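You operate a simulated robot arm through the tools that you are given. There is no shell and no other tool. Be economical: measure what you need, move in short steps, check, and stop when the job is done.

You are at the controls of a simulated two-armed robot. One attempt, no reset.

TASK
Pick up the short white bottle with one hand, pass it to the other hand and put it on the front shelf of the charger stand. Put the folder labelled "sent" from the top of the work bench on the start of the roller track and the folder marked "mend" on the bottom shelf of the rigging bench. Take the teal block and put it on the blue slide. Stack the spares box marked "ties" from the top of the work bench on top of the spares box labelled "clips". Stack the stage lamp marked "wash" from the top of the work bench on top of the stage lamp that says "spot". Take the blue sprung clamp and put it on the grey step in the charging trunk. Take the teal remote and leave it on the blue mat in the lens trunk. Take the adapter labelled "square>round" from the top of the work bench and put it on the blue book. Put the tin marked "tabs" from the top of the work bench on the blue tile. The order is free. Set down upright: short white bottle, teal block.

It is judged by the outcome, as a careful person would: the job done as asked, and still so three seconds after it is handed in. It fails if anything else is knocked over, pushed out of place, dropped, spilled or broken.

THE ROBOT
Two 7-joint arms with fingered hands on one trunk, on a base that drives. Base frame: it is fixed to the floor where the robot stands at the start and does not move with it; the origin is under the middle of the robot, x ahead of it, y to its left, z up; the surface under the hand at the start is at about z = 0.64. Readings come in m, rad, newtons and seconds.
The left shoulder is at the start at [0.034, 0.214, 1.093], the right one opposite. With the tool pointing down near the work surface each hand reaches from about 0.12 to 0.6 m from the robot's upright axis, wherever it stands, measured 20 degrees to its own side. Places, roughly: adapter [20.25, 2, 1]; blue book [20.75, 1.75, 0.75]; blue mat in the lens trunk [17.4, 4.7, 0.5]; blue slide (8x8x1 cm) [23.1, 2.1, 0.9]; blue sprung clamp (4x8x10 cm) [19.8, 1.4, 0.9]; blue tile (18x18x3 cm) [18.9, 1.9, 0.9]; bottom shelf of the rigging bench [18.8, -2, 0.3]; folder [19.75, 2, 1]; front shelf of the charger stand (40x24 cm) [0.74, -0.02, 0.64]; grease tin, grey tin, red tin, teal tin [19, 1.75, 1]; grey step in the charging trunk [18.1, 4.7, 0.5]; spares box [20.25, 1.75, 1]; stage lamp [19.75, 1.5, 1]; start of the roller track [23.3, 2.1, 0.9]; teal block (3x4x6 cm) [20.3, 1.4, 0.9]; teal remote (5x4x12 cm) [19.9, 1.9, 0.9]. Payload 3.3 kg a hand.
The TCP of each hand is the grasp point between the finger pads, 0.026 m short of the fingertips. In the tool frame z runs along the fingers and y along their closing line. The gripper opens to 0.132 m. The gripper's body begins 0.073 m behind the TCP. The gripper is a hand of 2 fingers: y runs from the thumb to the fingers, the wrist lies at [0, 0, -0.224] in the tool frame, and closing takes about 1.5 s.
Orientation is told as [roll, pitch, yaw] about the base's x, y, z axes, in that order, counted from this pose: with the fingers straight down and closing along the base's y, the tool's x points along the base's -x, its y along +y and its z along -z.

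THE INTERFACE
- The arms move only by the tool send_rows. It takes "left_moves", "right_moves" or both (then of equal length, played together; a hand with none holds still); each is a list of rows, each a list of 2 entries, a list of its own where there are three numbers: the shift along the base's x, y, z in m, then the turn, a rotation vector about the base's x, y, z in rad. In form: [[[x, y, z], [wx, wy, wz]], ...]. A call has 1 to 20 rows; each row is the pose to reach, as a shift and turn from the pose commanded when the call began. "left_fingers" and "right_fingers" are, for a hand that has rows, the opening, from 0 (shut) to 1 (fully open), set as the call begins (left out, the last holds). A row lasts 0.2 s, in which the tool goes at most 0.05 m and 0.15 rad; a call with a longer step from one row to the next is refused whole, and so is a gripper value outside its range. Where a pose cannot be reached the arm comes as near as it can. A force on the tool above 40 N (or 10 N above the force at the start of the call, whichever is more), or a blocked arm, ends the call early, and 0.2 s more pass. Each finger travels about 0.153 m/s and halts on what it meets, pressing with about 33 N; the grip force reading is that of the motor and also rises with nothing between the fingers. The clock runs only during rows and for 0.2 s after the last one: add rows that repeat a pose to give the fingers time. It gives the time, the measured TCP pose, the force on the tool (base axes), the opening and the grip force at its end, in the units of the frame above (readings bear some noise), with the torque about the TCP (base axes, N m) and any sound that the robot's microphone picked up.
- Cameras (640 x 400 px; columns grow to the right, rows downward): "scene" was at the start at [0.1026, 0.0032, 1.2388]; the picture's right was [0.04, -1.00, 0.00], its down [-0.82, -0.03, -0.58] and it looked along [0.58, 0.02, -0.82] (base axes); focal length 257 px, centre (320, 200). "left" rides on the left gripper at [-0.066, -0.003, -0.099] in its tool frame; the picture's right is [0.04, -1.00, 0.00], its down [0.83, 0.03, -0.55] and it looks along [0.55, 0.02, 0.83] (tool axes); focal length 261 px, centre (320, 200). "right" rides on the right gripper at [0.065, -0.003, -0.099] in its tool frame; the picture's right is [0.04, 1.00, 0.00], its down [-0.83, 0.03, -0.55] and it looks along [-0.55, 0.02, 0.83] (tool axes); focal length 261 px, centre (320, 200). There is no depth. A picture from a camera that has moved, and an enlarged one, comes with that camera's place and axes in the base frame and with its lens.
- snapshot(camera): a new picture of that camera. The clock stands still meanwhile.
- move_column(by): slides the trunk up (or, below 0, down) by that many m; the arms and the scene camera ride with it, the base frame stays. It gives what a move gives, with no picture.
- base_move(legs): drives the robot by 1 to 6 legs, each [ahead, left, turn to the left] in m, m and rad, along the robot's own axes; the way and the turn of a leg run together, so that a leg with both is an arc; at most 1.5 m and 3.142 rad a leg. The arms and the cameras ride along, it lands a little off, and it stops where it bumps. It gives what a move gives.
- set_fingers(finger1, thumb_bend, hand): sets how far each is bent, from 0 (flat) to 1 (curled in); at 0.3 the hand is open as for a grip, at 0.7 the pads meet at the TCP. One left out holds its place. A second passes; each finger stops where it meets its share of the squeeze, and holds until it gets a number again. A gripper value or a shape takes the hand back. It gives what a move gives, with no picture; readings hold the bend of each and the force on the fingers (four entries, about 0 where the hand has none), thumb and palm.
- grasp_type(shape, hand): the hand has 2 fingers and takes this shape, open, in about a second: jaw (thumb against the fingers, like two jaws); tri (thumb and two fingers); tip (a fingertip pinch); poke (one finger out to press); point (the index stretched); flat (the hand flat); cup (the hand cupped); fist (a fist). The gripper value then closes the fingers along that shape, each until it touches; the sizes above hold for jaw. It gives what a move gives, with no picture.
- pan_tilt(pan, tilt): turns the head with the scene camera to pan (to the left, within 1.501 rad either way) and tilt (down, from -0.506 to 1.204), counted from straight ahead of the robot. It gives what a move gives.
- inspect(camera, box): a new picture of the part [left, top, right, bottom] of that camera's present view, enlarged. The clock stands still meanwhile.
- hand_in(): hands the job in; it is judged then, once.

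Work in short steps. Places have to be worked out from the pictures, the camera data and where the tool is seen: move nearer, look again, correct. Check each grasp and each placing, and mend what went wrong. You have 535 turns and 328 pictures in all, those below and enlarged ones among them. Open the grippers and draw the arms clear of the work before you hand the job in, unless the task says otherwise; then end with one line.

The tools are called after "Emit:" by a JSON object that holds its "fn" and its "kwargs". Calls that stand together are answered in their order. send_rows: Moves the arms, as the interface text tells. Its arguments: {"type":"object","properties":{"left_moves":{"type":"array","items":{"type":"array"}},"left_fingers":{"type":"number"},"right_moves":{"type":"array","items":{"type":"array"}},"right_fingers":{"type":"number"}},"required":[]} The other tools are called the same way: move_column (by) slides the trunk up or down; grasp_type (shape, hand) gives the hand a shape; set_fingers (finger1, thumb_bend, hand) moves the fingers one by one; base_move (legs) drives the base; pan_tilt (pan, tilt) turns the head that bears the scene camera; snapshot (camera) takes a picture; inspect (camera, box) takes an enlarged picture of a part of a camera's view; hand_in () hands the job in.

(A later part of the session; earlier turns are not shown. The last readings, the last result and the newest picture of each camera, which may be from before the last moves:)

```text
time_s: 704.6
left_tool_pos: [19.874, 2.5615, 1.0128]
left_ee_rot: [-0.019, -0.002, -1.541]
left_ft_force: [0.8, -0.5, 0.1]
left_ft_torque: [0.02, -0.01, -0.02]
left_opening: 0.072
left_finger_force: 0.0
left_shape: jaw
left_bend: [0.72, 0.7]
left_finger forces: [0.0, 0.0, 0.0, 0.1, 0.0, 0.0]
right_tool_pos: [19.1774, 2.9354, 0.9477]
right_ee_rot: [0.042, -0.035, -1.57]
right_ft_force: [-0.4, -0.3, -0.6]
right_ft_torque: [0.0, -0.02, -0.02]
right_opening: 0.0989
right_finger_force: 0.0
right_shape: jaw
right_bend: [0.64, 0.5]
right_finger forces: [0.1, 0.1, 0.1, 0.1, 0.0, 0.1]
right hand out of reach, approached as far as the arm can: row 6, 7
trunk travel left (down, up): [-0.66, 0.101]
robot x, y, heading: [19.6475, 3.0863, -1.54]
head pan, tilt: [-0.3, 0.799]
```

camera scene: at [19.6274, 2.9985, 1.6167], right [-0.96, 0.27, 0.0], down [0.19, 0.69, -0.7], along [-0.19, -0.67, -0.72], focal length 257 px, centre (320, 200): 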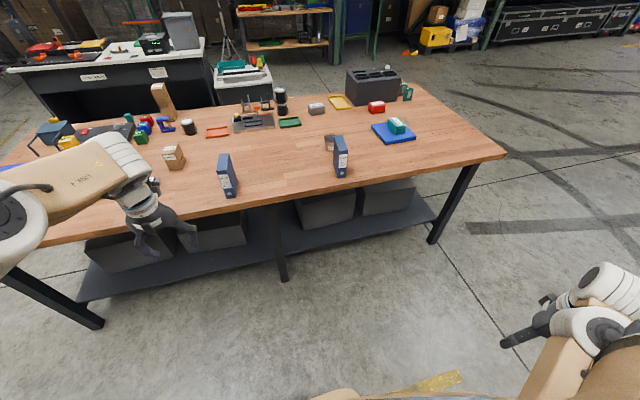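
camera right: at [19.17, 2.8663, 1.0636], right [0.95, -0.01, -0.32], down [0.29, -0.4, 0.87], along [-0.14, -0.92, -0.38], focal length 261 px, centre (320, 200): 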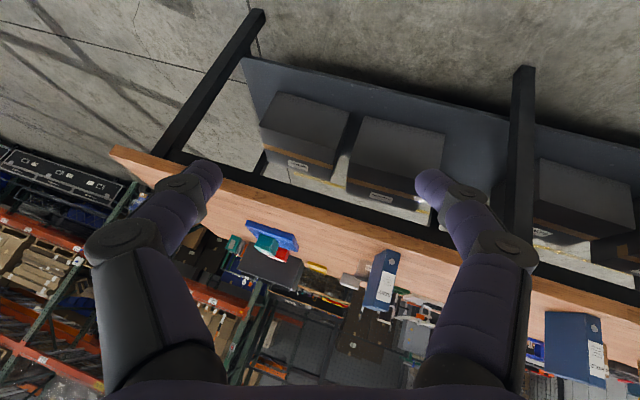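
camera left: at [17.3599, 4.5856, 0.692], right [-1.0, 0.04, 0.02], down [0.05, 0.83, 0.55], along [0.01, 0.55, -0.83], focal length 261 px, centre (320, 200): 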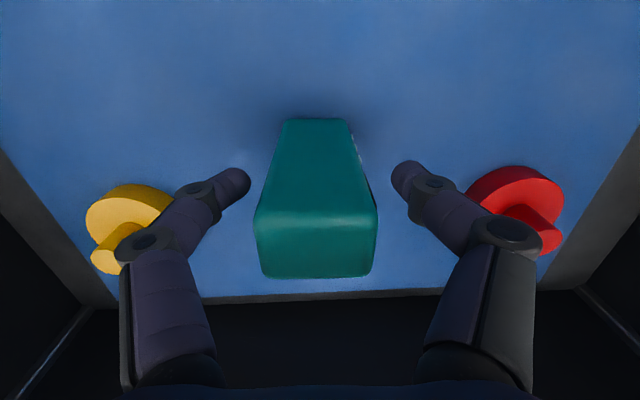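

Now move hand-down to a comfortable place in front (ahead 0.45, right 0.22) and only then pitch.

Emit:
{"fn": "send_rows", "kwargs": {"right_moves": [[[0.025, -0.035, 0.0], [0, 0, 0]], [[0.05, -0.07, 0.0], [0, 0, 0]], [[0.08, -0.1, 0.0], [0, 0, 0]], [[0.11, -0.13, 0.0], [0, 0, 0]], [[0.14, -0.17, 0.0], [0, 0, 0]], [[0.17, -0.21, 0.0], [0, 0, 0]], [[0.2, -0.25, 0.0], [0, 0, 0]], [[0.23, -0.28, 0.0], [0, 0, 0]], [[0.25, -0.31, 0.0], [0, 0, 0]]]}}

Emit:
{"fn": "send_rows", "kwargs": {"right_moves": [[[0, 0, -0.01], [-0.1, 0, 0]], [[0, 0, -0.02], [-0.2, 0, 0]], [[0, 0, -0.03], [-0.3, 0, 0]], [[0, 0, -0.04], [-0.4, 0, 0]], [[0, 0, -0.05], [-0.5, 0, 0]], [[0, 0, -0.05], [-0.6, 0, 0]], [[0, 0, -0.05], [-0.7, 0, 0]], [[0, 0, -0.05], [-0.8, 0, 0]], [[0, 0, -0.05], [-0.9, 0, 0]]]}}

Emit:
{"fn": "snapshot", "kwargs": {"camera": "right"}}

```text
time_s: 706.6
left_tool_pos: [19.8765, 2.5603, 1.0124]
left_ee_rot: [-0.019, -0.001, -1.541]
left_ft_force: [-0.4, -0.9, -0.4]
left_ft_torque: [-0.02, 0.01, 0.02]
left_opening: 0.0721
left_finger_force: 0.0
left_shape: jaw
left_bend: [0.72, 0.7]
left_finger forces: [0.1, 0.0, 0.0, 0.1, 0.0, 0.0]
right_tool_pos: [19.4267, 2.6225, 0.9444]
right_ee_rot: [0.057, -0.02, -1.574]
right_ft_force: [0.7, -0.4, 0.1]
right_ft_torque: [-0.01, 0.0, 0.01]
right_opening: 0.0989
right_finger_force: 0.1
right_shape: jaw
right_bend: [0.64, 0.5]
right_finger forces: [0.0, 0.1, 0.0, 0.0, 0.1, 0.1]
right hand out of reach, approached as far as the arm can: row 1
trunk travel left (down, up): [-0.66, 0.101]
robot x, y, heading: [19.6484, 3.0864, -1.543]
head pan, tilt: [-0.3, 0.799]
```

```text
time_s: 708.6
left_tool_pos: [19.8765, 2.561, 1.0141]
left_ee_rot: [-0.02, -0.003, -1.541]
left_ft_force: [-0.9, 0.5, 0.8]
left_ft_torque: [0.04, 0.01, 0.01]
left_opening: 0.072
left_finger_force: 0.2
left_shape: jaw
left_bend: [0.72, 0.7]
left_finger forces: [0.0, 0.1, 0.0, 0.0, 0.0, 0.0]
right_tool_pos: [19.4266, 2.6237, 0.8969]
right_ee_rot: [0.059, -0.924, -1.571]
right_ft_force: [0.1, -0.4, 0.5]
right_ft_torque: [-0.02, 0.04, 0.0]
right_opening: 0.0991
right_finger_force: 0.0
right_shape: jaw
right_bend: [0.64, 0.5]
right_finger forces: [0.0, 0.0, 0.0, 0.0, 0.0, 0.0]
trunk travel left (down, up): [-0.66, 0.101]
robot x, y, heading: [19.6497, 3.0893, -1.543]
head pan, tilt: [-0.3, 0.799]
```

```text
125 pictures are left
camera right: at [19.418, 2.7421, 0.9037], right [1.0, 0.07, 0.0], down [0.0, -0.06, 1.0], along [0.07, -1.0, -0.06], focal length 261 px, centre (320, 200)
```

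right: 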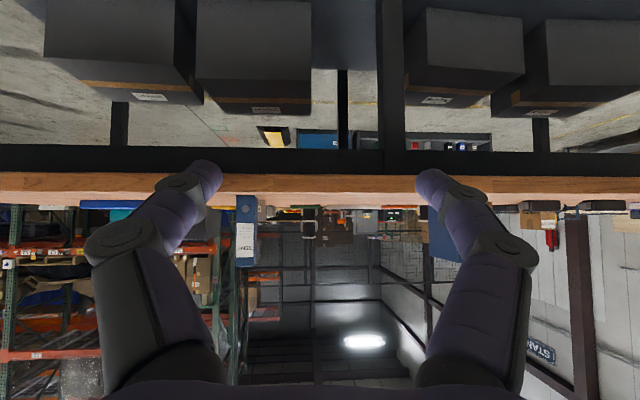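

Good posture. Raise the trunk 6 cm, pull the left hand back, and move to face SENT.

Emit:
{"fn": "move_column", "kwargs": {"by": 0.06}}

Emit:
{"fn": "send_rows", "kwargs": {"left_moves": [[[0.02, 0.04, 0], [0, 0, 0]], [[0.04, 0.08, 0], [0, 0, 0]], [[0.06, 0.12, 0], [0, 0, 0]], [[0.09, 0.16, 0], [0, 0, 0]], [[0.12, 0.19, 0], [0, 0, 0]]]}}

Emit:
{"fn": "base_move", "kwargs": {"legs": [[0, -0.12, -0.02], [0.28, 0, 0]]}}

Emit:
{"fn": "snapshot", "kwargs": {"camera": "right"}}

```text
time_s: 709.6
left_tool_pos: [19.8748, 2.5614, 1.0737]
left_ee_rot: [-0.02, 0.0, -1.541]
left_ft_force: [-0.7, 0.4, 0.2]
left_ft_torque: [0.01, 0.01, -0.01]
left_opening: 0.072
left_finger_force: 0.1
left_shape: jaw
left_bend: [0.72, 0.7]
left_finger forces: [0.0, 0.1, 0.0, 0.0, 0.0, 0.0]
right_tool_pos: [19.4266, 2.6242, 0.9565]
right_ee_rot: [0.061, -0.921, -1.574]
right_ft_force: [0.0, 0.5, 0.4]
right_ft_torque: [0.0, -0.01, -0.01]
right_opening: 0.099
right_finger_force: 0.1
right_shape: jaw
right_bend: [0.64, 0.5]
right_finger forces: [0.1, 0.0, 0.0, 0.0, 0.0, 0.0]
trunk travel left (down, up): [-0.72, 0.041]
robot x, y, heading: [19.6478, 3.0855, -1.544]
head pan, tilt: [-0.3, 0.799]
```

```text
time_s: 710.8
left_tool_pos: [19.9959, 2.7512, 1.0735]
left_ee_rot: [-0.018, -0.002, -1.541]
left_ft_force: [0.3, 0.4, 0.4]
left_ft_torque: [-0.02, 0.0, -0.01]
left_opening: 0.0718
left_finger_force: 0.1
left_shape: jaw
left_bend: [0.72, 0.7]
left_finger forces: [0.0, 0.0, 0.0, 0.1, 0.0, 0.1]
right_tool_pos: [19.4283, 2.625, 0.9567]
right_ee_rot: [0.058, -0.922, -1.572]
right_ft_force: [-0.1, 0.1, -0.9]
right_ft_torque: [-0.01, -0.01, -0.01]
right_opening: 0.0988
right_finger_force: 0.0
right_shape: jaw
right_bend: [0.64, 0.5]
right_finger forces: [0.0, 0.0, 0.1, 0.0, 0.0, 0.0]
trunk travel left (down, up): [-0.72, 0.041]
robot x, y, heading: [19.6501, 3.0847, -1.545]
head pan, tilt: [-0.3, 0.799]
```

```text
time_s: 713.6
left_tool_pos: [19.8724, 2.4562, 1.0751]
left_ee_rot: [-0.02, -0.004, -1.556]
left_ft_force: [-0.1, -0.9, 1.2]
left_ft_torque: [-0.03, 0.01, 0.02]
left_opening: 0.0719
left_finger_force: 0.1
left_shape: jaw
left_bend: [0.72, 0.7]
left_finger forces: [0.0, 0.0, 0.0, 0.1, 0.0, 0.1]
right_tool_pos: [19.3014, 2.3414, 0.9555]
right_ee_rot: [0.06, -0.92, -1.59]
right_ft_force: [0.7, 0.4, -0.4]
right_ft_torque: [-0.02, 0.0, 0.01]
right_opening: 0.0989
right_finger_force: 0.0
right_shape: jaw
right_bend: [0.64, 0.5]
right_finger forces: [0.1, 0.0, 0.0, 0.1, 0.1, 0.0]
trunk travel left (down, up): [-0.72, 0.041]
robot x, y, heading: [19.529, 2.7983, -1.561]
head pan, tilt: [-0.3, 0.799]
```

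```text
124 pictures are left
camera right: at [19.2949, 2.4582, 0.9633], right [1.0, 0.05, 0.0], down [0.0, -0.06, 1.0], along [0.05, -1.0, -0.06], focal length 261 px, centre (320, 200)
```

right: 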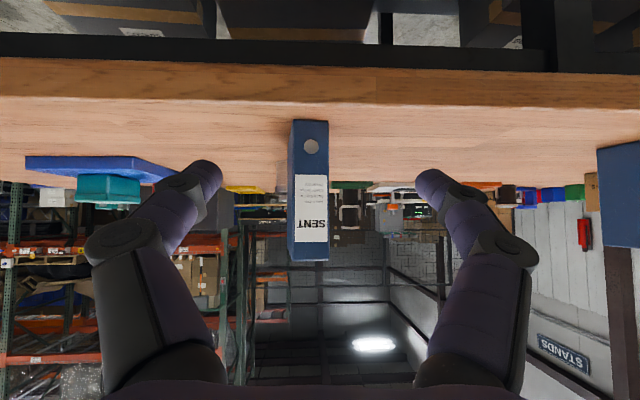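

SENT's spine is at (19.299, 2.19). Advance 0.18 m and grip.

Emit:
{"fn": "base_move", "kwargs": {"legs": [[0.18, 0, 0]]}}

Emit:
{"fn": "snapshot", "kwargs": {"camera": "right"}}

```text
time_s: 715.1
left_tool_pos: [19.8722, 2.2755, 1.0738]
left_ee_rot: [-0.019, -0.001, -1.561]
left_ft_force: [0.5, 0.5, -0.1]
left_ft_torque: [0.05, 0.02, -0.01]
left_opening: 0.0722
left_finger_force: 0.0
left_shape: jaw
left_bend: [0.72, 0.7]
left_finger forces: [0.0, 0.0, 0.0, 0.0, 0.1, 0.1]
right_tool_pos: [19.3022, 2.1591, 0.9556]
right_ee_rot: [0.061, -0.92, -1.59]
right_ft_force: [-0.1, -0.3, 0.3]
right_ft_torque: [0.01, -0.01, 0.0]
right_opening: 0.0991
right_finger_force: 0.1
right_shape: jaw
right_bend: [0.64, 0.5]
right_finger forces: [0.0, 0.1, 0.0, 0.1, 0.0, 0.0]
trunk travel left (down, up): [-0.72, 0.041]
robot x, y, heading: [19.5309, 2.6157, -1.56]
head pan, tilt: [-0.3, 0.799]
```

```text
123 pictures are left
camera right: at [19.2959, 2.2773, 0.9632], right [1.0, 0.05, 0.0], down [0.0, -0.06, 1.0], along [0.05, -1.0, -0.06], focal length 261 px, centre (320, 200)
```

right: 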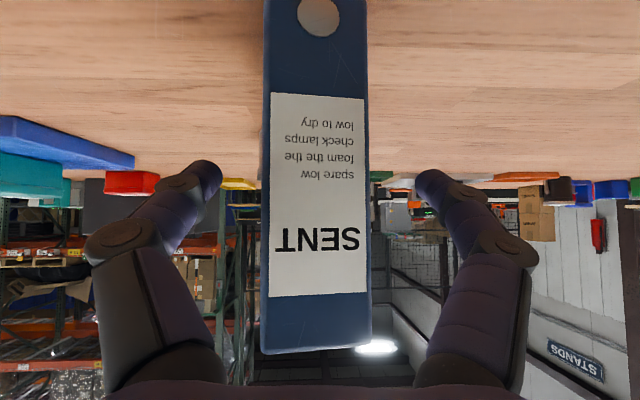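

Aligned. Close the right hand, lift with the trunk, and back off.

Emit:
{"fn": "send_rows", "kwargs": {"right_moves": [[[0, 0, 0], [0, 0, 0]], [[0, 0, 0], [0, 0, 0]], [[0, 0, 0], [0, 0, 0]], [[0, 0, 0], [0, 0, 0]], [[0, 0, 0], [0, 0, 0]], [[0, 0, 0], [0, 0, 0]]], "right_fingers": 0}}

Emit:
{"fn": "move_column", "kwargs": {"by": 0.04}}

Emit:
{"fn": "base_move", "kwargs": {"legs": [[-0.35, 0, 0]]}}

Emit:
{"fn": "snapshot", "kwargs": {"camera": "right"}}

```text
time_s: 716.5
left_tool_pos: [19.8736, 2.2755, 1.0739]
left_ee_rot: [-0.019, -0.001, -1.558]
left_ft_force: [0.1, -0.3, -0.6]
left_ft_torque: [0.0, -0.02, 0.01]
left_opening: 0.0722
left_finger_force: 0.1
left_shape: jaw
left_bend: [0.72, 0.7]
left_finger forces: [0.1, 0.0, 0.1, 0.0, 0.0, 0.1]
right_tool_pos: [19.3014, 2.1597, 0.9555]
right_ee_rot: [0.059, -0.922, -1.591]
right_ft_force: [-0.1, 1.0, -0.9]
right_ft_torque: [-0.02, 0.06, 0.0]
right_opening: 0.034
right_finger_force: 32.7
right_shape: jaw
right_bend: [0.73, 0.7]
right_finger forces: [29.8, 0.1, 0.0, 0.0, 29.9, 0.1]
trunk travel left (down, up): [-0.72, 0.041]
robot x, y, heading: [19.5344, 2.6116, -1.565]
head pan, tilt: [-0.3, 0.799]
```

```text
time_s: 717.4
left_tool_pos: [19.8737, 2.2755, 1.1146]
left_ee_rot: [-0.018, -0.002, -1.559]
left_ft_force: [0.0, 0.1, -0.5]
left_ft_torque: [0.01, -0.04, -0.01]
left_opening: 0.0722
left_finger_force: 0.1
left_shape: jaw
left_bend: [0.72, 0.7]
left_finger forces: [0.0, 0.1, 0.0, 0.0, 0.1, 0.1]
right_tool_pos: [19.3024, 2.1609, 0.9953]
right_ee_rot: [0.059, -0.921, -1.591]
right_ft_force: [0.0, -0.6, -2.4]
right_ft_torque: [0.04, 0.02, -0.04]
right_opening: 0.0333
right_finger_force: 33.3
right_shape: jaw
right_bend: [0.73, 0.7]
right_finger forces: [29.7, 0.1, 0.1, 0.1, 29.7, 0.0]
trunk travel left (down, up): [-0.76, 0.001]
robot x, y, heading: [19.5335, 2.6161, -1.566]
head pan, tilt: [-0.3, 0.799]
```

```text
time_s: 719.6
left_tool_pos: [19.8694, 2.6191, 1.1144]
left_ee_rot: [-0.018, -0.003, -1.563]
left_ft_force: [0.0, -0.6, 0.7]
left_ft_torque: [0.01, 0.01, 0.02]
left_opening: 0.0722
left_finger_force: 0.1
left_shape: jaw
left_bend: [0.72, 0.7]
left_finger forces: [0.1, 0.1, 0.1, 0.0, 0.0, 0.0]
right_tool_pos: [19.2976, 2.5057, 0.997]
right_ee_rot: [0.06, -0.922, -1.598]
right_ft_force: [0.8, 0.2, -2.2]
right_ft_torque: [0.07, -0.03, -0.05]
right_opening: 0.0336
right_finger_force: 33.7
right_shape: jaw
right_bend: [0.73, 0.7]
right_finger forces: [29.8, 0.0, 0.0, 0.0, 29.8, 0.0]
trunk travel left (down, up): [-0.76, 0.001]
robot x, y, heading: [19.5322, 2.9614, -1.565]
head pan, tilt: [-0.3, 0.799]
```

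```text
122 pictures are left
camera right: at [19.2922, 2.6242, 1.0038], right [1.0, 0.05, 0.0], down [0.0, -0.06, 1.0], along [0.05, -1.0, -0.06], focal length 261 px, centre (320, 200)
```

right: 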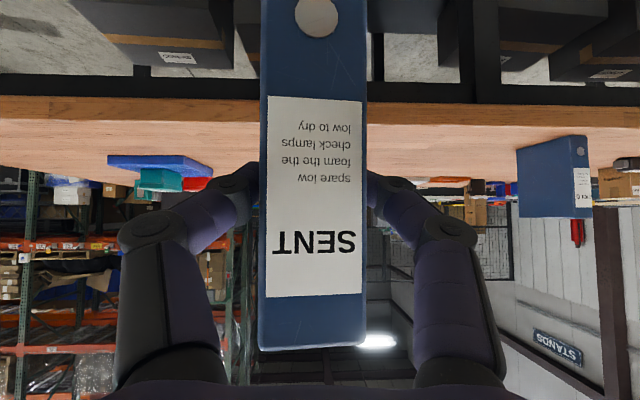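

SENT is held. Now round to the bench's right side for the teal block.

Emit:
{"fn": "base_move", "kwargs": {"legs": [[0, 1.4, 0], [0, 0.5, 0], [1.4, 0, 0], [0, 0, 1.571], [0, 0, 1.571], [-0.75, 0, 0]]}}

Emit:
{"fn": "base_move", "kwargs": {"legs": [[0, 0.98, 0]]}}

Emit:
{"fn": "pan_tilt", "kwargs": {"pan": 0.1, "tilt": 0.8}}

Emit:
{"fn": "snapshot", "kwargs": {"camera": "scene"}}

```text
time_s: 747.1
left_tool_pos: [21.0752, 1.1617, 1.1133]
left_ee_rot: [-0.02, -0.002, 1.542]
left_ft_force: [0.9, 0.4, -0.3]
left_ft_torque: [0.02, 0.0, -0.03]
left_opening: 0.072
left_finger_force: 0.0
left_shape: jaw
left_bend: [0.72, 0.7]
left_finger forces: [0.0, 0.0, 0.0, 0.0, 0.0, 0.0]
right_tool_pos: [21.6499, 1.2543, 0.9964]
right_ee_rot: [0.058, -0.923, 1.509]
right_ft_force: [-0.2, 0.0, -1.7]
right_ft_torque: [-0.04, 0.04, 0.03]
right_opening: 0.0335
right_finger_force: 33.1
right_shape: jaw
right_bend: [0.73, 0.7]
right_finger forces: [29.7, 0.0, 0.0, 0.0, 29.6, 0.0]
trunk travel left (down, up): [-0.76, 0.001]
robot x, y, heading: [21.4021, 0.8036, 1.534]
head pan, tilt: [-0.3, 0.799]
```

```text
time_s: 752.2
left_tool_pos: [20.0882, 1.194, 1.1138]
left_ee_rot: [-0.017, -0.002, 1.542]
left_ft_force: [0.1, 0.1, -0.3]
left_ft_torque: [0.01, 0.04, 0.0]
left_opening: 0.0721
left_finger_force: 0.0
left_shape: jaw
left_bend: [0.72, 0.7]
left_finger forces: [0.1, 0.0, 0.0, 0.0, 0.1, 0.0]
right_tool_pos: [20.6632, 1.2864, 0.9967]
right_ee_rot: [0.058, -0.921, 1.514]
right_ft_force: [0.1, -0.1, -1.8]
right_ft_torque: [-0.07, -0.02, -0.01]
right_opening: 0.0334
right_finger_force: 32.9
right_shape: jaw
right_bend: [0.73, 0.7]
right_finger forces: [29.7, 0.0, 0.0, 0.1, 29.7, 0.0]
trunk travel left (down, up): [-0.76, 0.001]
robot x, y, heading: [20.4125, 0.8394, 1.541]
head pan, tilt: [-0.3, 0.799]
```

```text
time_s: 753.0
left_tool_pos: [20.0882, 1.1939, 1.1138]
left_ee_rot: [-0.018, -0.001, 1.543]
left_ft_force: [0.2, -0.9, 0.0]
left_ft_torque: [-0.03, -0.01, 0.01]
left_opening: 0.0722
left_finger_force: 0.2
left_shape: jaw
left_bend: [0.72, 0.7]
left_finger forces: [0.0, 0.1, 0.0, 0.0, 0.1, 0.1]
right_tool_pos: [20.6643, 1.2858, 0.9964]
right_ee_rot: [0.057, -0.923, 1.509]
right_ft_force: [0.7, 0.4, -2.6]
right_ft_torque: [-0.04, 0.0, 0.0]
right_opening: 0.0335
right_finger_force: 33.0
right_shape: jaw
right_bend: [0.73, 0.7]
right_finger forces: [29.7, 0.0, 0.1, 0.1, 29.6, 0.0]
trunk travel left (down, up): [-0.76, 0.001]
robot x, y, heading: [20.4154, 0.8348, 1.536]
head pan, tilt: [0.099, 0.799]
```

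```text
121 pictures are left
camera scene: at [20.4098, 0.93, 1.6368], right [1.0, 0.07, 0.0], down [0.05, -0.72, -0.7], along [-0.05, 0.7, -0.72], focal length 257 px, centre (320, 200)
```

scene: 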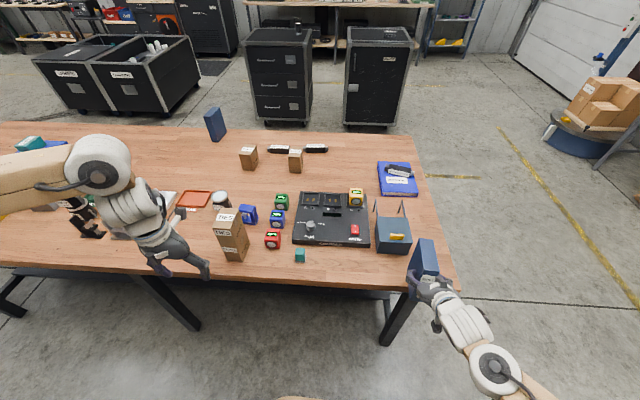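

Teal block ≈(20.311, 1.384). Shift the base right 0.14 m (so the folder clears the blue box), square up, and bring the left hand over the block.

Emit:
{"fn": "base_move", "kwargs": {"legs": [[0.03, -0.14, 0.03]]}}

Emit:
{"fn": "send_rows", "kwargs": {"left_moves": [[[0.02, 0.035, 0], [0, 0, 0]], [[0.04, 0.07, 0], [0, 0, 0]], [[0.06, 0.105, 0], [0, 0, 0]], [[0.08, 0.14, 0], [0, 0, 0]]]}}

Emit:
{"fn": "snapshot", "kwargs": {"camera": "left"}}

Emit:
{"fn": "snapshot", "kwargs": {"camera": "scene"}}

```text
time_s: 754.4
left_tool_pos: [20.2204, 1.2119, 1.1147]
left_ee_rot: [-0.018, -0.003, 1.572]
left_ft_force: [-0.5, -0.5, 0.0]
left_ft_torque: [0.01, -0.01, -0.03]
left_opening: 0.0721
left_finger_force: 0.0
left_shape: jaw
left_bend: [0.72, 0.7]
left_finger forces: [0.0, 0.0, 0.0, 0.1, 0.0, 0.0]
right_tool_pos: [20.793, 1.3205, 0.9958]
right_ee_rot: [0.06, -0.923, 1.538]
right_ft_force: [-0.2, -0.7, -1.7]
right_ft_torque: [-0.06, 0.04, -0.02]
right_opening: 0.0333
right_finger_force: 32.9
right_shape: jaw
right_bend: [0.73, 0.7]
right_finger forces: [29.9, 0.0, 0.1, 0.0, 29.8, 0.0]
trunk travel left (down, up): [-0.76, 0.001]
robot x, y, heading: [20.5562, 0.8668, 1.568]
head pan, tilt: [0.099, 0.799]
```

```text
time_s: 755.4
left_tool_pos: [20.3017, 1.3534, 1.1154]
left_ee_rot: [-0.016, -0.002, 1.571]
left_ft_force: [0.4, -0.1, -0.8]
left_ft_torque: [-0.05, 0.04, -0.01]
left_opening: 0.0722
left_finger_force: 0.0
left_shape: jaw
left_bend: [0.72, 0.7]
left_finger forces: [0.2, 0.1, 0.0, 0.0, 0.0, 0.0]
right_tool_pos: [20.7933, 1.3211, 0.9961]
right_ee_rot: [0.06, -0.92, 1.538]
right_ft_force: [0.4, 0.8, -2.9]
right_ft_torque: [-0.09, 0.03, -0.01]
right_opening: 0.0337
right_finger_force: 32.8
right_shape: jaw
right_bend: [0.73, 0.7]
right_finger forces: [29.9, 0.0, 0.1, 0.1, 29.8, 0.1]
trunk travel left (down, up): [-0.76, 0.001]
robot x, y, heading: [20.5583, 0.8655, 1.565]
head pan, tilt: [0.099, 0.799]
```

```text
120 pictures are left
camera left: at [20.3032, 1.4193, 1.2138], right [1.0, -0.04, 0.02], down [-0.05, -0.83, 0.55], along [-0.01, -0.55, -0.83], focal length 261 px, centre (320, 200)
```

left: 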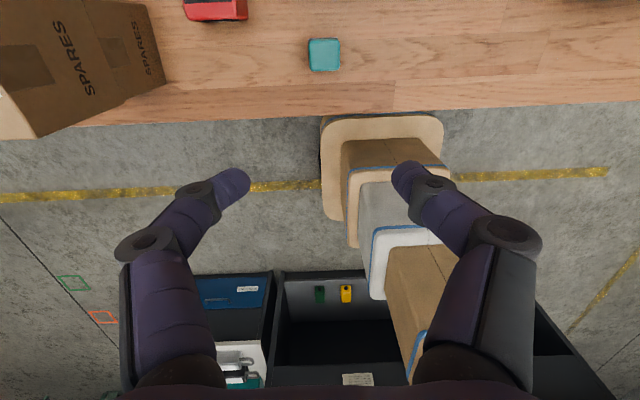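

```text
119 pictures are left
camera scene: at [20.5509, 0.9587, 1.6367], right [1.0, 0.1, 0.0], down [0.07, -0.71, -0.7], along [-0.07, 0.69, -0.72], focal length 257 px, centre (320, 200)
```

scene: 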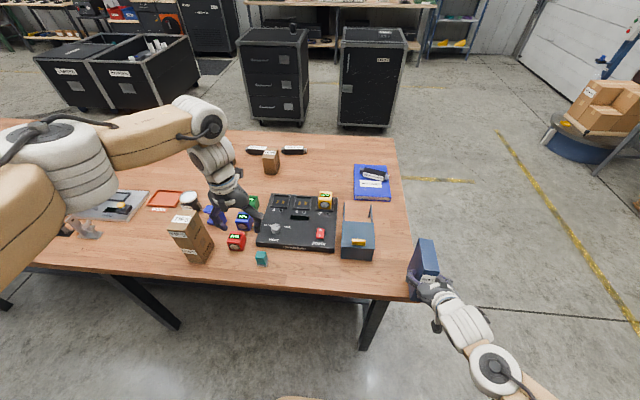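

Block ≈(20.312, 1.398). Before lowering the trunk, pull the folder back from the bench corner.

Emit:
{"fn": "send_rows", "kwargs": {"right_moves": [[[0.01, -0.04, 0], [0, 0, 0]], [[0.03, -0.08, 0], [0, 0, 0]], [[0.05, -0.12, 0], [0, 0, 0]], [[0.07, -0.16, 0], [0, 0, 0]]], "left_moves": [[[0.005, 0.015, 0], [0, 0, 0]], [[0.01, 0.03, 0], [0, 0, 0]], [[0.01, 0.044, 0], [0, 0, 0]], [[0.01, 0.044, 0], [0, 0, 0]]]}}

Emit:
{"fn": "move_column", "kwargs": {"by": -0.13}}

Emit:
{"fn": "snapshot", "kwargs": {"camera": "left"}}

Emit:
{"fn": "snapshot", "kwargs": {"camera": "scene"}}

```text
time_s: 756.4
left_tool_pos: [20.3114, 1.397, 1.1155]
left_ee_rot: [-0.018, -0.004, 1.57]
left_ft_force: [0.2, 0.0, 0.3]
left_ft_torque: [0.03, -0.04, 0.0]
left_opening: 0.0721
left_finger_force: 0.1
left_shape: jaw
left_bend: [0.72, 0.7]
left_finger forces: [0.0, 0.0, 0.0, 0.0, 0.0, 0.0]
right_tool_pos: [20.8641, 1.1592, 0.9939]
right_ee_rot: [0.059, -0.922, 1.539]
right_ft_force: [0.2, 0.7, -1.5]
right_ft_torque: [-0.04, 0.06, 0.02]
right_opening: 0.0334
right_finger_force: 33.4
right_shape: jaw
right_bend: [0.73, 0.7]
right_finger forces: [29.8, 0.0, 0.0, 0.0, 29.8, 0.0]
trunk travel left (down, up): [-0.76, 0.001]
robot x, y, heading: [20.5545, 0.8661, 1.569]
head pan, tilt: [0.099, 0.799]
```

```text
time_s: 758.0
left_tool_pos: [20.3109, 1.3959, 0.9836]
left_ee_rot: [-0.019, -0.002, 1.57]
left_ft_force: [0.1, 0.8, -0.4]
left_ft_torque: [0.03, -0.01, 0.0]
left_opening: 0.0718
left_finger_force: 0.1
left_shape: jaw
left_bend: [0.72, 0.7]
left_finger forces: [0.0, 0.0, 0.0, 0.0, 0.0, 0.0]
right_tool_pos: [20.8604, 1.1607, 0.8654]
right_ee_rot: [0.06, -0.922, 1.539]
right_ft_force: [-0.4, -1.1, -2.2]
right_ft_torque: [-0.06, 0.04, -0.01]
right_opening: 0.0334
right_finger_force: 33.0
right_shape: jaw
right_bend: [0.73, 0.7]
right_finger forces: [29.8, 0.1, 0.1, 0.0, 29.8, 0.1]
trunk travel left (down, up): [-0.63, 0.131]
robot x, y, heading: [20.5575, 0.8663, 1.569]
head pan, tilt: [0.099, 0.799]
```

```text
118 pictures are left
camera left: at [20.3106, 1.4619, 1.0831], right [1.0, -0.04, 0.02], down [-0.04, -0.83, 0.55], along [-0.01, -0.55, -0.83], focal length 261 px, centre (320, 200)
```

left: 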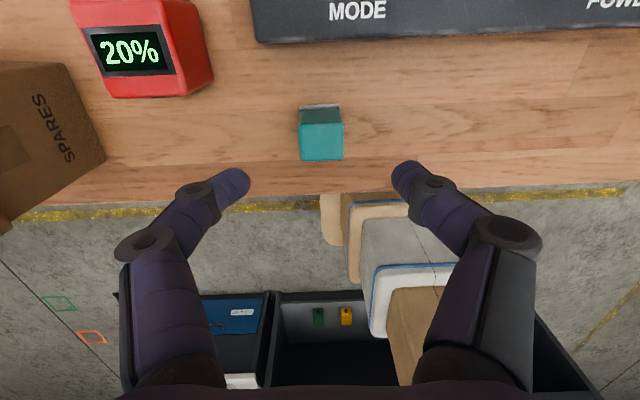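

```text
117 pictures are left
camera scene: at [20.5486, 0.9583, 1.5068], right [1.0, 0.1, 0.0], down [0.07, -0.71, -0.7], along [-0.07, 0.69, -0.72], focal length 257 px, centre (320, 200)
```

scene: 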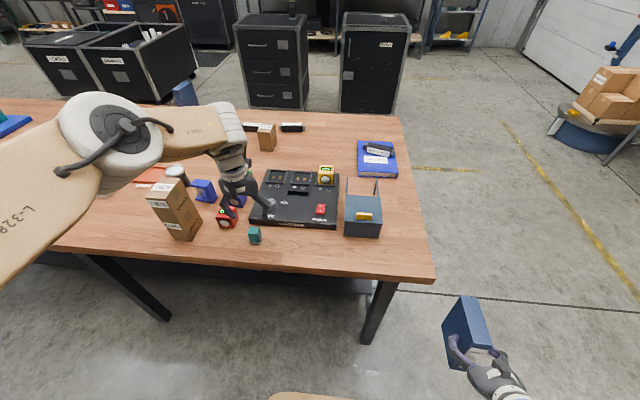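

Block top at (20.313, 1.396, 0.91). Lower 8 cm and close.

Emit:
{"fn": "move_column", "kwargs": {"by": -0.06}}

Emit:
{"fn": "snapshot", "kwargs": {"camera": "left"}}

```text
time_s: 759.0
left_tool_pos: [20.3104, 1.3957, 0.9246]
left_ee_rot: [-0.02, -0.001, 1.572]
left_ft_force: [-0.1, 0.0, 0.2]
left_ft_torque: [0.02, 0.0, 0.0]
left_opening: 0.0723
left_finger_force: 0.1
left_shape: jaw
left_bend: [0.72, 0.7]
left_finger forces: [0.0, 0.0, 0.0, 0.1, 0.1, 0.1]
right_tool_pos: [20.8626, 1.1593, 0.8064]
right_ee_rot: [0.059, -0.922, 1.538]
right_ft_force: [0.1, 0.5, -1.8]
right_ft_torque: [-0.06, 0.04, 0.01]
right_opening: 0.0331
right_finger_force: 33.1
right_shape: jaw
right_bend: [0.73, 0.7]
right_finger forces: [29.8, 0.0, 0.0, 0.0, 29.8, 0.1]
trunk travel left (down, up): [-0.57, 0.191]
robot x, y, heading: [20.5573, 0.8613, 1.574]
head pan, tilt: [0.099, 0.799]
```

```text
116 pictures are left
camera left: at [20.3108, 1.4619, 1.0233], right [1.0, -0.04, 0.02], down [-0.04, -0.83, 0.55], along [-0.01, -0.55, -0.83], focal length 261 px, centre (320, 200)
```

left: 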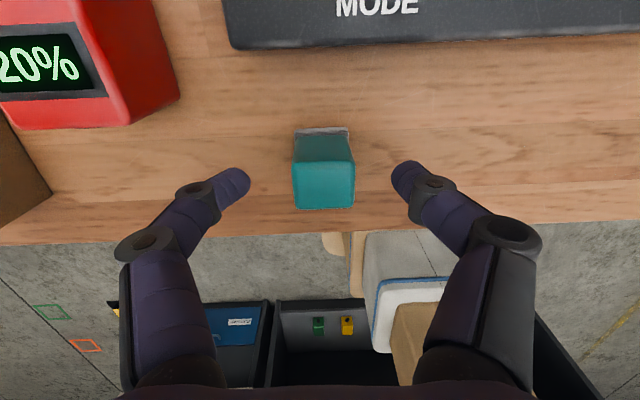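

Emit:
{"fn": "move_column", "kwargs": {"by": -0.018}}

Emit:
{"fn": "send_rows", "kwargs": {"left_moves": [[[0, 0, 0], [0, 0, 0]], [[0, 0, 0], [0, 0, 0]], [[0, 0, 0], [0, 0, 0]], [[0, 0, 0], [0, 0, 0]], [[0, 0, 0], [0, 0, 0]]], "left_fingers": 0}}

Emit:
{"fn": "snapshot", "kwargs": {"camera": "left"}}

```text
time_s: 759.6
left_tool_pos: [20.3097, 1.3966, 0.9057]
left_ee_rot: [-0.02, -0.002, 1.57]
left_ft_force: [-0.3, -0.5, -0.2]
left_ft_torque: [-0.03, 0.0, -0.02]
left_opening: 0.0723
left_finger_force: 0.0
left_shape: jaw
left_bend: [0.72, 0.7]
left_finger forces: [0.1, 0.0, 0.0, 0.0, 0.1, 0.0]
right_tool_pos: [20.8615, 1.1597, 0.7875]
right_ee_rot: [0.057, -0.922, 1.54]
right_ft_force: [-0.3, 0.0, -1.8]
right_ft_torque: [-0.05, -0.01, -0.03]
right_opening: 0.0334
right_finger_force: 33.2
right_shape: jaw
right_bend: [0.73, 0.7]
right_finger forces: [29.8, 0.1, 0.1, 0.0, 29.8, 0.0]
trunk travel left (down, up): [-0.552, 0.209]
robot x, y, heading: [20.5546, 0.8691, 1.569]
head pan, tilt: [0.099, 0.799]
```

```text
time_s: 760.8
left_tool_pos: [20.3105, 1.3955, 0.9052]
left_ee_rot: [-0.02, -0.001, 1.572]
left_ft_force: [0.8, -0.2, 0.2]
left_ft_torque: [0.0, -0.03, -0.02]
left_opening: 0.0261
left_finger_force: 32.6
left_shape: jaw
left_bend: [0.73, 0.7]
left_finger forces: [29.7, 0.0, 0.0, 0.0, 29.7, 0.0]
right_tool_pos: [20.8621, 1.1617, 0.7888]
right_ee_rot: [0.06, -0.921, 1.54]
right_ft_force: [-0.4, 0.3, -2.1]
right_ft_torque: [-0.05, 0.02, 0.02]
right_opening: 0.0336
right_finger_force: 33.0
right_shape: jaw
right_bend: [0.73, 0.7]
right_finger forces: [29.8, 0.0, 0.1, 0.1, 29.8, 0.0]
trunk travel left (down, up): [-0.552, 0.209]
robot x, y, heading: [20.5573, 0.8659, 1.569]
head pan, tilt: [0.099, 0.799]
```

```text
115 pictures are left
camera left: at [20.3107, 1.4619, 1.0048], right [1.0, -0.04, 0.02], down [-0.04, -0.83, 0.55], along [-0.01, -0.55, -0.83], focal length 261 px, centre (320, 200)
```

left: 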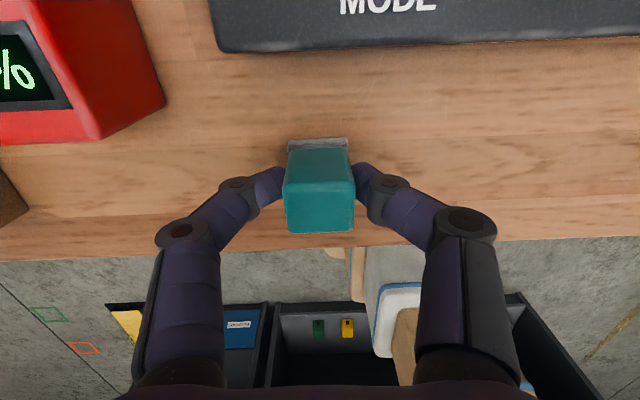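

Gripped. Lift and check, then back off and turn toward the roller track (+x).

Emit:
{"fn": "move_column", "kwargs": {"by": 0.2}}

Emit:
{"fn": "snapshot", "kwargs": {"camera": "left"}}

Emit:
{"fn": "base_move", "kwargs": {"legs": [[-0.12, 0, 0], [0, -0.95, 0], [0, 0, -1.571], [0, 0.9, 0]]}}

Emit:
{"fn": "pan_tilt", "kwargs": {"pan": 0, "tilt": 0.45}}

Emit:
{"fn": "snapshot", "kwargs": {"camera": "scene"}}

```text
time_s: 763.0
left_tool_pos: [20.3107, 1.3964, 1.1065]
left_ee_rot: [-0.018, -0.001, 1.569]
left_ft_force: [0.9, 0.4, -0.3]
left_ft_torque: [0.03, -0.02, 0.01]
left_opening: 0.0257
left_finger_force: 32.8
left_shape: jaw
left_bend: [0.73, 0.7]
left_finger forces: [29.8, 0.0, 0.0, 0.0, 29.8, 0.0]
right_tool_pos: [20.8621, 1.1619, 0.9882]
right_ee_rot: [0.06, -0.924, 1.539]
right_ft_force: [0.3, 0.2, -1.7]
right_ft_torque: [-0.04, 0.01, -0.01]
right_opening: 0.0335
right_finger_force: 33.4
right_shape: jaw
right_bend: [0.73, 0.7]
right_finger forces: [29.7, 0.1, 0.0, 0.0, 29.9, 0.1]
trunk travel left (down, up): [-0.752, 0.009]
robot x, y, heading: [20.552, 0.8627, 1.566]
head pan, tilt: [0.099, 0.799]
```

```text
114 pictures are left
camera left: at [20.3107, 1.4619, 1.2046], right [1.0, -0.04, 0.02], down [-0.04, -0.83, 0.55], along [-0.01, -0.55, -0.83], focal length 261 px, centre (320, 200)
```

left: 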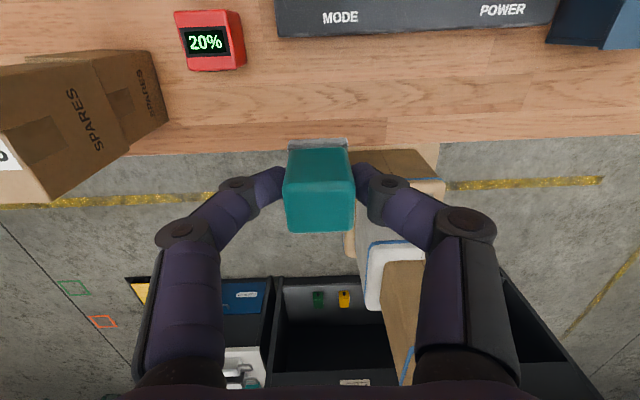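

```text
time_s: 777.0
left_tool_pos: [22.0105, 1.9248, 1.1059]
left_ee_rot: [-0.02, -0.001, 0.017]
left_ft_force: [-0.8, 0.4, -0.7]
left_ft_torque: [-0.01, 0.0, -0.01]
left_opening: 0.0255
left_finger_force: 32.8
left_shape: jaw
left_bend: [0.73, 0.7]
left_finger forces: [29.8, 0.0, 0.0, 0.0, 29.8, 0.0]
right_tool_pos: [21.7854, 1.3692, 0.9871]
right_ee_rot: [0.059, -0.92, -0.013]
right_ft_force: [0.1, 0.4, -1.5]
right_ft_torque: [0.02, 0.07, 0.02]
right_opening: 0.0333
right_finger_force: 32.7
right_shape: jaw
right_bend: [0.73, 0.7]
right_finger forces: [29.6, 0.0, 0.0, 0.1, 29.6, 0.0]
trunk travel left (down, up): [-0.752, 0.009]
robot x, y, heading: [21.4833, 1.6692, 0.013]
head pan, tilt: [0.099, 0.799]
```

```text
time_s: 777.8
left_tool_pos: [22.0105, 1.9239, 1.1062]
left_ee_rot: [-0.018, -0.001, 0.016]
left_ft_force: [0.4, -0.6, -0.1]
left_ft_torque: [0.01, -0.04, -0.02]
left_opening: 0.0255
left_finger_force: 32.8
left_shape: jaw
left_bend: [0.73, 0.7]
left_finger forces: [29.8, 0.0, 0.1, 0.1, 29.9, 0.0]
right_tool_pos: [21.7847, 1.3698, 0.988]
right_ee_rot: [0.059, -0.923, -0.014]
right_ft_force: [-0.5, -0.4, -2.5]
right_ft_torque: [0.02, 0.05, -0.01]
right_opening: 0.0333
right_finger_force: 33.1
right_shape: jaw
right_bend: [0.73, 0.7]
right_finger forces: [29.6, 0.0, 0.0, 0.0, 29.6, 0.0]
trunk travel left (down, up): [-0.752, 0.009]
robot x, y, heading: [21.4844, 1.6678, 0.018]
head pan, tilt: [0.0, 0.45]
```

```text
113 pictures are left
camera scene: at [21.5875, 1.6712, 1.6591], right [0.01, -1.0, 0.0], down [-0.44, -0.01, -0.9], along [0.9, 0.01, -0.44], focal length 257 px, centre (320, 200)
```

scene: 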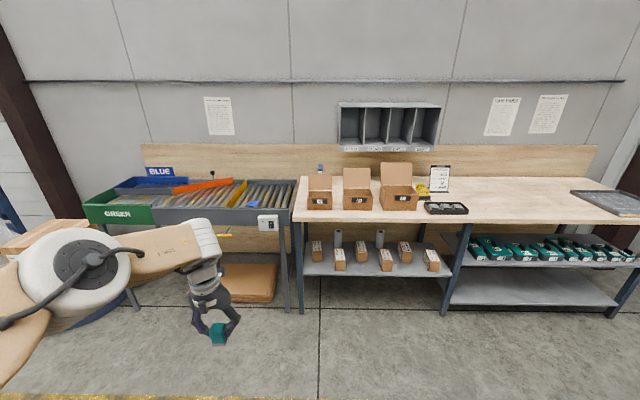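

The roller track is ahead-left, with a small blue slide at its front rail. Zoom in.

Emit:
{"fn": "inspect", "kwargs": {"camera": "scene", "box": [70, 150, 320, 250]}}

```text
2.56 times, centred on (195, 200) of scene
camera zoom: at [21.5875, 1.6712, 1.6591], right [0.01, -1.0, 0.0], down [-0.44, -0.01, -0.9], along [0.9, 0.01, -0.44], focal length 659 px, centre (640, 200)
```

zoom: 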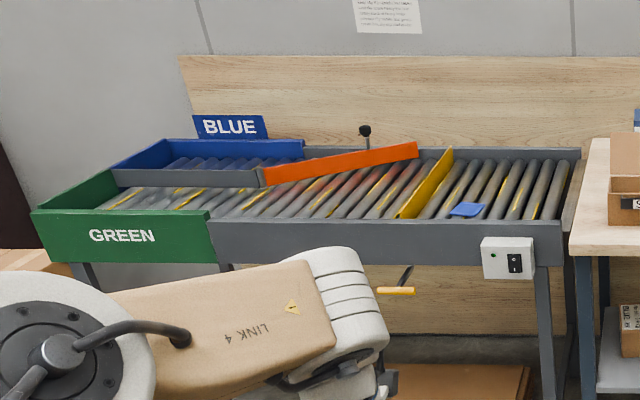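

The start zone (right of the yellow gate) spans about x 23.0–23.37, y 1.9–2.25, with the blue slide at (23.08, 2.12). First the block: retract the folder hand a bit and approach.

Emit:
{"fn": "send_rows", "kwargs": {"right_moves": [[[-0.03, 0, 0.01], [0, 0, 0]], [[-0.06, 0, 0.02], [0, 0, 0]], [[-0.09, -0.01, 0.03], [0, 0, 0]], [[-0.11, -0.02, 0.03], [0, 0, 0]]]}}

Emit:
{"fn": "base_move", "kwargs": {"legs": [[0, 0.2, -0.018], [0.75, 0, 0]]}}

Emit:
{"fn": "pan_tilt", "kwargs": {"pan": 0, "tilt": 0.7}}

Emit:
{"fn": "snapshot", "kwargs": {"camera": "scene"}}

```text
time_s: 778.8
left_tool_pos: [22.0109, 1.9246, 1.1065]
left_ee_rot: [-0.019, 0.0, 0.017]
left_ft_force: [-0.3, -0.8, -0.5]
left_ft_torque: [0.04, -0.01, -0.01]
left_opening: 0.0254
left_finger_force: 32.8
left_shape: jaw
left_bend: [0.73, 0.7]
left_finger forces: [29.8, 0.0, 0.2, 0.1, 29.8, 0.0]
right_tool_pos: [21.6739, 1.346, 1.0183]
right_ee_rot: [0.058, -0.926, -0.013]
right_ft_force: [0.0, 0.7, -1.6]
right_ft_torque: [0.02, 0.03, -0.01]
right_opening: 0.0332
right_finger_force: 33.4
right_shape: jaw
right_bend: [0.73, 0.7]
right_finger forces: [29.6, 0.0, 0.0, 0.1, 29.7, 0.1]
trunk travel left (down, up): [-0.752, 0.009]
robot x, y, heading: [21.4881, 1.6695, 0.013]
head pan, tilt: [0.0, 0.45]
```

```text
time_s: 784.1
left_tool_pos: [22.7711, 2.1089, 1.105]
left_ee_rot: [-0.019, -0.001, 0.0]
left_ft_force: [0.7, -0.1, 0.4]
left_ft_torque: [-0.02, -0.01, -0.02]
left_opening: 0.0255
left_finger_force: 32.8
left_shape: jaw
left_bend: [0.73, 0.7]
left_finger forces: [29.8, 0.0, 0.1, 0.0, 29.9, 0.0]
right_tool_pos: [22.4233, 1.5366, 1.0176]
right_ee_rot: [0.057, -0.921, -0.033]
right_ft_force: [0.9, 0.5, -2.2]
right_ft_torque: [0.02, 0.08, 0.0]
right_opening: 0.0332
right_finger_force: 32.8
right_shape: jaw
right_bend: [0.73, 0.7]
right_finger forces: [29.7, 0.1, 0.1, 0.0, 29.7, 0.0]
trunk travel left (down, up): [-0.752, 0.009]
robot x, y, heading: [22.2402, 1.8617, -0.004]
head pan, tilt: [0.0, 0.45]
```

```text
time_s: 784.9
left_tool_pos: [22.7698, 2.1074, 1.1061]
left_ee_rot: [-0.02, -0.001, 0.001]
left_ft_force: [-0.2, -0.2, -0.4]
left_ft_torque: [0.01, -0.02, 0.03]
left_opening: 0.0256
left_finger_force: 33.2
left_shape: jaw
left_bend: [0.73, 0.7]
left_finger forces: [29.7, 0.0, 0.0, 0.1, 29.8, 0.0]
right_tool_pos: [22.4247, 1.5377, 1.0175]
right_ee_rot: [0.06, -0.922, -0.033]
right_ft_force: [-0.7, -0.6, -2.5]
right_ft_torque: [0.05, 0.07, 0.0]
right_opening: 0.0334
right_finger_force: 32.9
right_shape: jaw
right_bend: [0.73, 0.7]
right_finger forces: [29.8, 0.0, 0.1, 0.1, 29.6, 0.1]
trunk travel left (down, up): [-0.752, 0.009]
robot x, y, heading: [22.2428, 1.8631, -0.002]
head pan, tilt: [0.0, 0.7]
```

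```text
111 pictures are left
camera scene: at [22.3361, 1.8633, 1.6371], right [0.0, -1.0, 0.0], down [-0.64, 0.0, -0.77], along [0.77, 0.0, -0.64], focal length 257 px, centre (320, 200)
```

scene: 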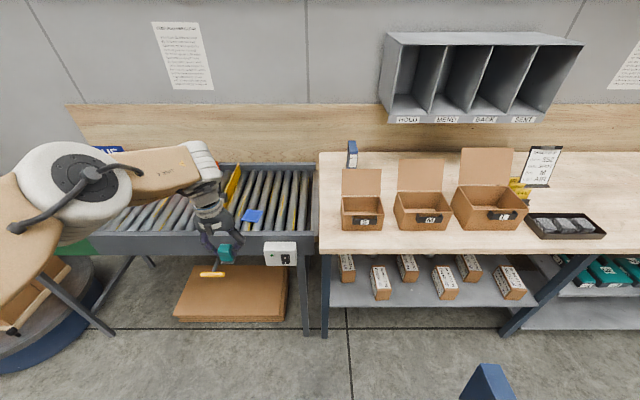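

Zoom in on the start zone.

Emit:
{"fn": "inspect", "kwargs": {"camera": "scene", "box": [190, 150, 330, 270]}}

```text
3.33 times, centred on (260, 210) of scene
camera zoom: at [22.3361, 1.8633, 1.6371], right [0.0, -1.0, 0.0], down [-0.64, 0.0, -0.77], along [0.77, 0.0, -0.64], focal length 858 px, centre (520, 167)
```

zoom: 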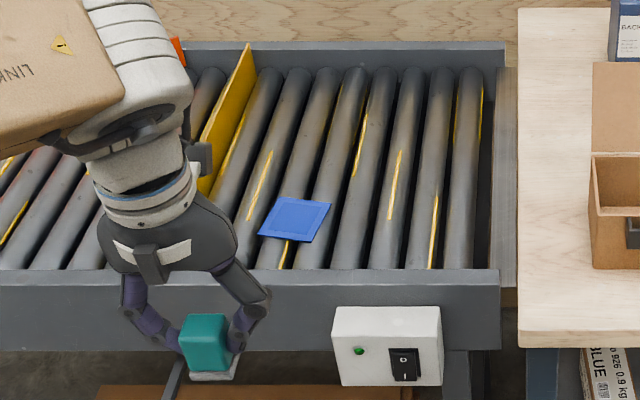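

Plate ≈(23.115, 2.15). Approach 0.33 m ahead, 0.04 left, and check with the left camera.

Emit:
{"fn": "base_move", "kwargs": {"legs": [[0.33, 0.04, 0]]}}

Emit:
{"fn": "snapshot", "kwargs": {"camera": "left"}}

Emit:
{"fn": "snapshot", "kwargs": {"camera": "scene"}}

```text
time_s: 787.0
left_tool_pos: [23.0961, 2.153, 1.1044]
left_ee_rot: [-0.019, -0.002, 0.007]
left_ft_force: [0.0, -0.6, -1.2]
left_ft_torque: [0.01, 0.0, -0.01]
left_opening: 0.0254
left_finger_force: 33.3
left_shape: jaw
left_bend: [0.73, 0.7]
left_finger forces: [29.9, 0.0, 0.0, 0.1, 29.8, 0.0]
right_tool_pos: [22.7534, 1.5773, 1.0177]
right_ee_rot: [0.058, -0.92, -0.026]
right_ft_force: [0.8, 0.3, -1.6]
right_ft_torque: [0.02, 0.06, 0.01]
right_opening: 0.0332
right_finger_force: 32.7
right_shape: jaw
right_bend: [0.73, 0.7]
right_finger forces: [29.8, 0.0, 0.0, 0.0, 29.7, 0.0]
trunk travel left (down, up): [-0.752, 0.009]
robot x, y, heading: [22.5656, 1.9008, 0.003]
head pan, tilt: [0.0, 0.7]
```

```text
109 pictures are left
camera left: at [23.1616, 2.1521, 1.2045], right [-0.04, -1.0, 0.02], down [-0.83, 0.04, 0.55], along [-0.55, 0.0, -0.83], focal length 261 px, centre (320, 200)
```

left: 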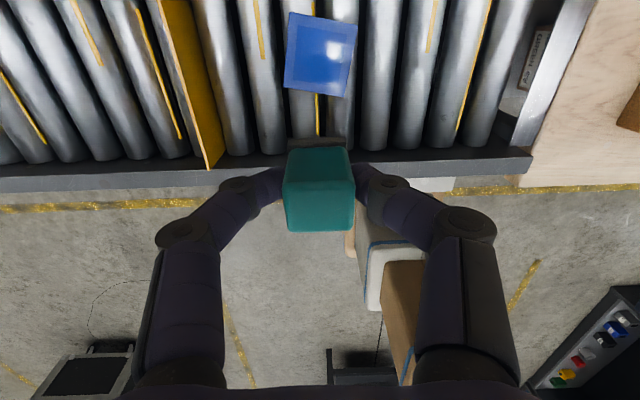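

```text
108 pictures are left
camera scene: at [22.6636, 1.9035, 1.637], right [0.0, -1.0, 0.0], down [-0.64, 0.0, -0.76], along [0.76, 0.0, -0.64], focal length 257 px, centre (320, 200)
```

scene: 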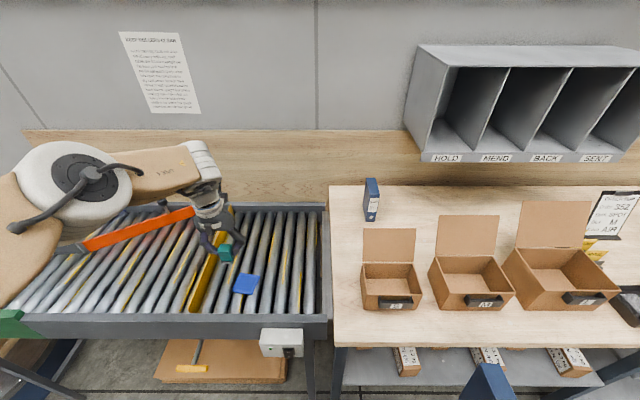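

Plate centre ≈(23.139, 2.146). Go 4.3 cm further, and lower the trunk 0.12 m.

Emit:
{"fn": "base_move", "kwargs": {"legs": [[0.043, -0.006, 0]]}}

Emit:
{"fn": "move_column", "kwargs": {"by": -0.12}}

Emit:
{"fn": "snapshot", "kwargs": {"camera": "left"}}

Emit:
{"fn": "inspect", "kwargs": {"camera": "scene", "box": [160, 170, 340, 310]}}

```text
time_s: 787.9
left_tool_pos: [23.1409, 2.1457, 1.1067]
left_ee_rot: [-0.021, 0.001, 0.005]
left_ft_force: [-0.1, -0.4, -0.3]
left_ft_torque: [0.01, 0.02, 0.0]
left_opening: 0.0254
left_finger_force: 33.2
left_shape: jaw
left_bend: [0.73, 0.7]
left_finger forces: [29.8, 0.1, 0.0, 0.0, 29.8, 0.0]
right_tool_pos: [22.7966, 1.5715, 1.0182]
right_ee_rot: [0.06, -0.92, -0.028]
right_ft_force: [-0.6, 0.0, -3.2]
right_ft_torque: [0.06, 0.06, -0.01]
right_opening: 0.033
right_finger_force: 33.3
right_shape: jaw
right_bend: [0.73, 0.7]
right_finger forces: [29.8, 0.1, 0.0, 0.0, 29.6, 0.0]
trunk travel left (down, up): [-0.752, 0.009]
robot x, y, heading: [22.6131, 1.898, 0.0]
head pan, tilt: [0.0, 0.7]
```

```text
time_s: 789.4
left_tool_pos: [23.1388, 2.1463, 0.9866]
left_ee_rot: [-0.02, -0.001, 0.006]
left_ft_force: [0.5, 0.4, 0.6]
left_ft_torque: [-0.03, 0.03, 0.03]
left_opening: 0.0256
left_finger_force: 33.5
left_shape: jaw
left_bend: [0.73, 0.7]
left_finger forces: [29.8, 0.0, 0.0, 0.0, 29.8, 0.1]
right_tool_pos: [22.7964, 1.572, 0.8983]
right_ee_rot: [0.06, -0.921, -0.027]
right_ft_force: [-0.3, -0.8, -0.8]
right_ft_torque: [-0.01, 0.06, -0.05]
right_opening: 0.033
right_finger_force: 32.6
right_shape: jaw
right_bend: [0.73, 0.7]
right_finger forces: [29.6, 0.1, 0.0, 0.1, 29.8, 0.1]
trunk travel left (down, up): [-0.632, 0.129]
robot x, y, heading: [22.6064, 1.8983, 0.003]
head pan, tilt: [0.0, 0.7]
```

```text
107 pictures are left
camera left: at [23.205, 2.1464, 1.085], right [-0.04, -1.0, 0.02], down [-0.83, 0.04, 0.55], along [-0.55, 0.0, -0.83], focal length 261 px, centre (320, 200)
```

left: 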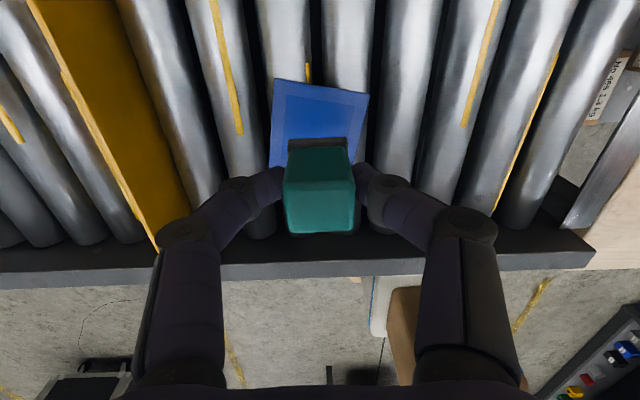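

```text
2.86 times, centred on (250, 240) of scene
camera zoom: at [22.7076, 1.8977, 1.517], right [0.0, -1.0, 0.0], down [-0.64, 0.0, -0.76], along [0.76, 0.0, -0.64], focal length 735 px, centre (520, 86)
```

zoom: 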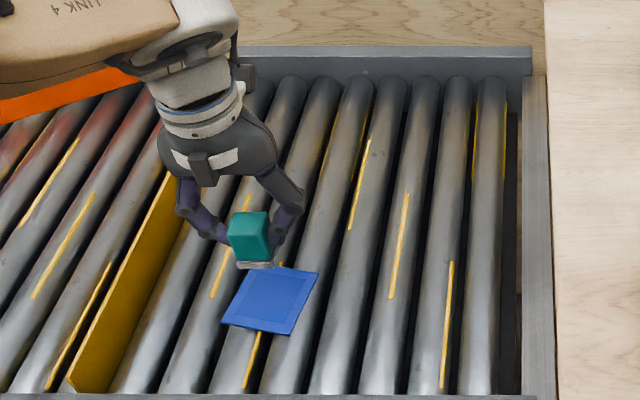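

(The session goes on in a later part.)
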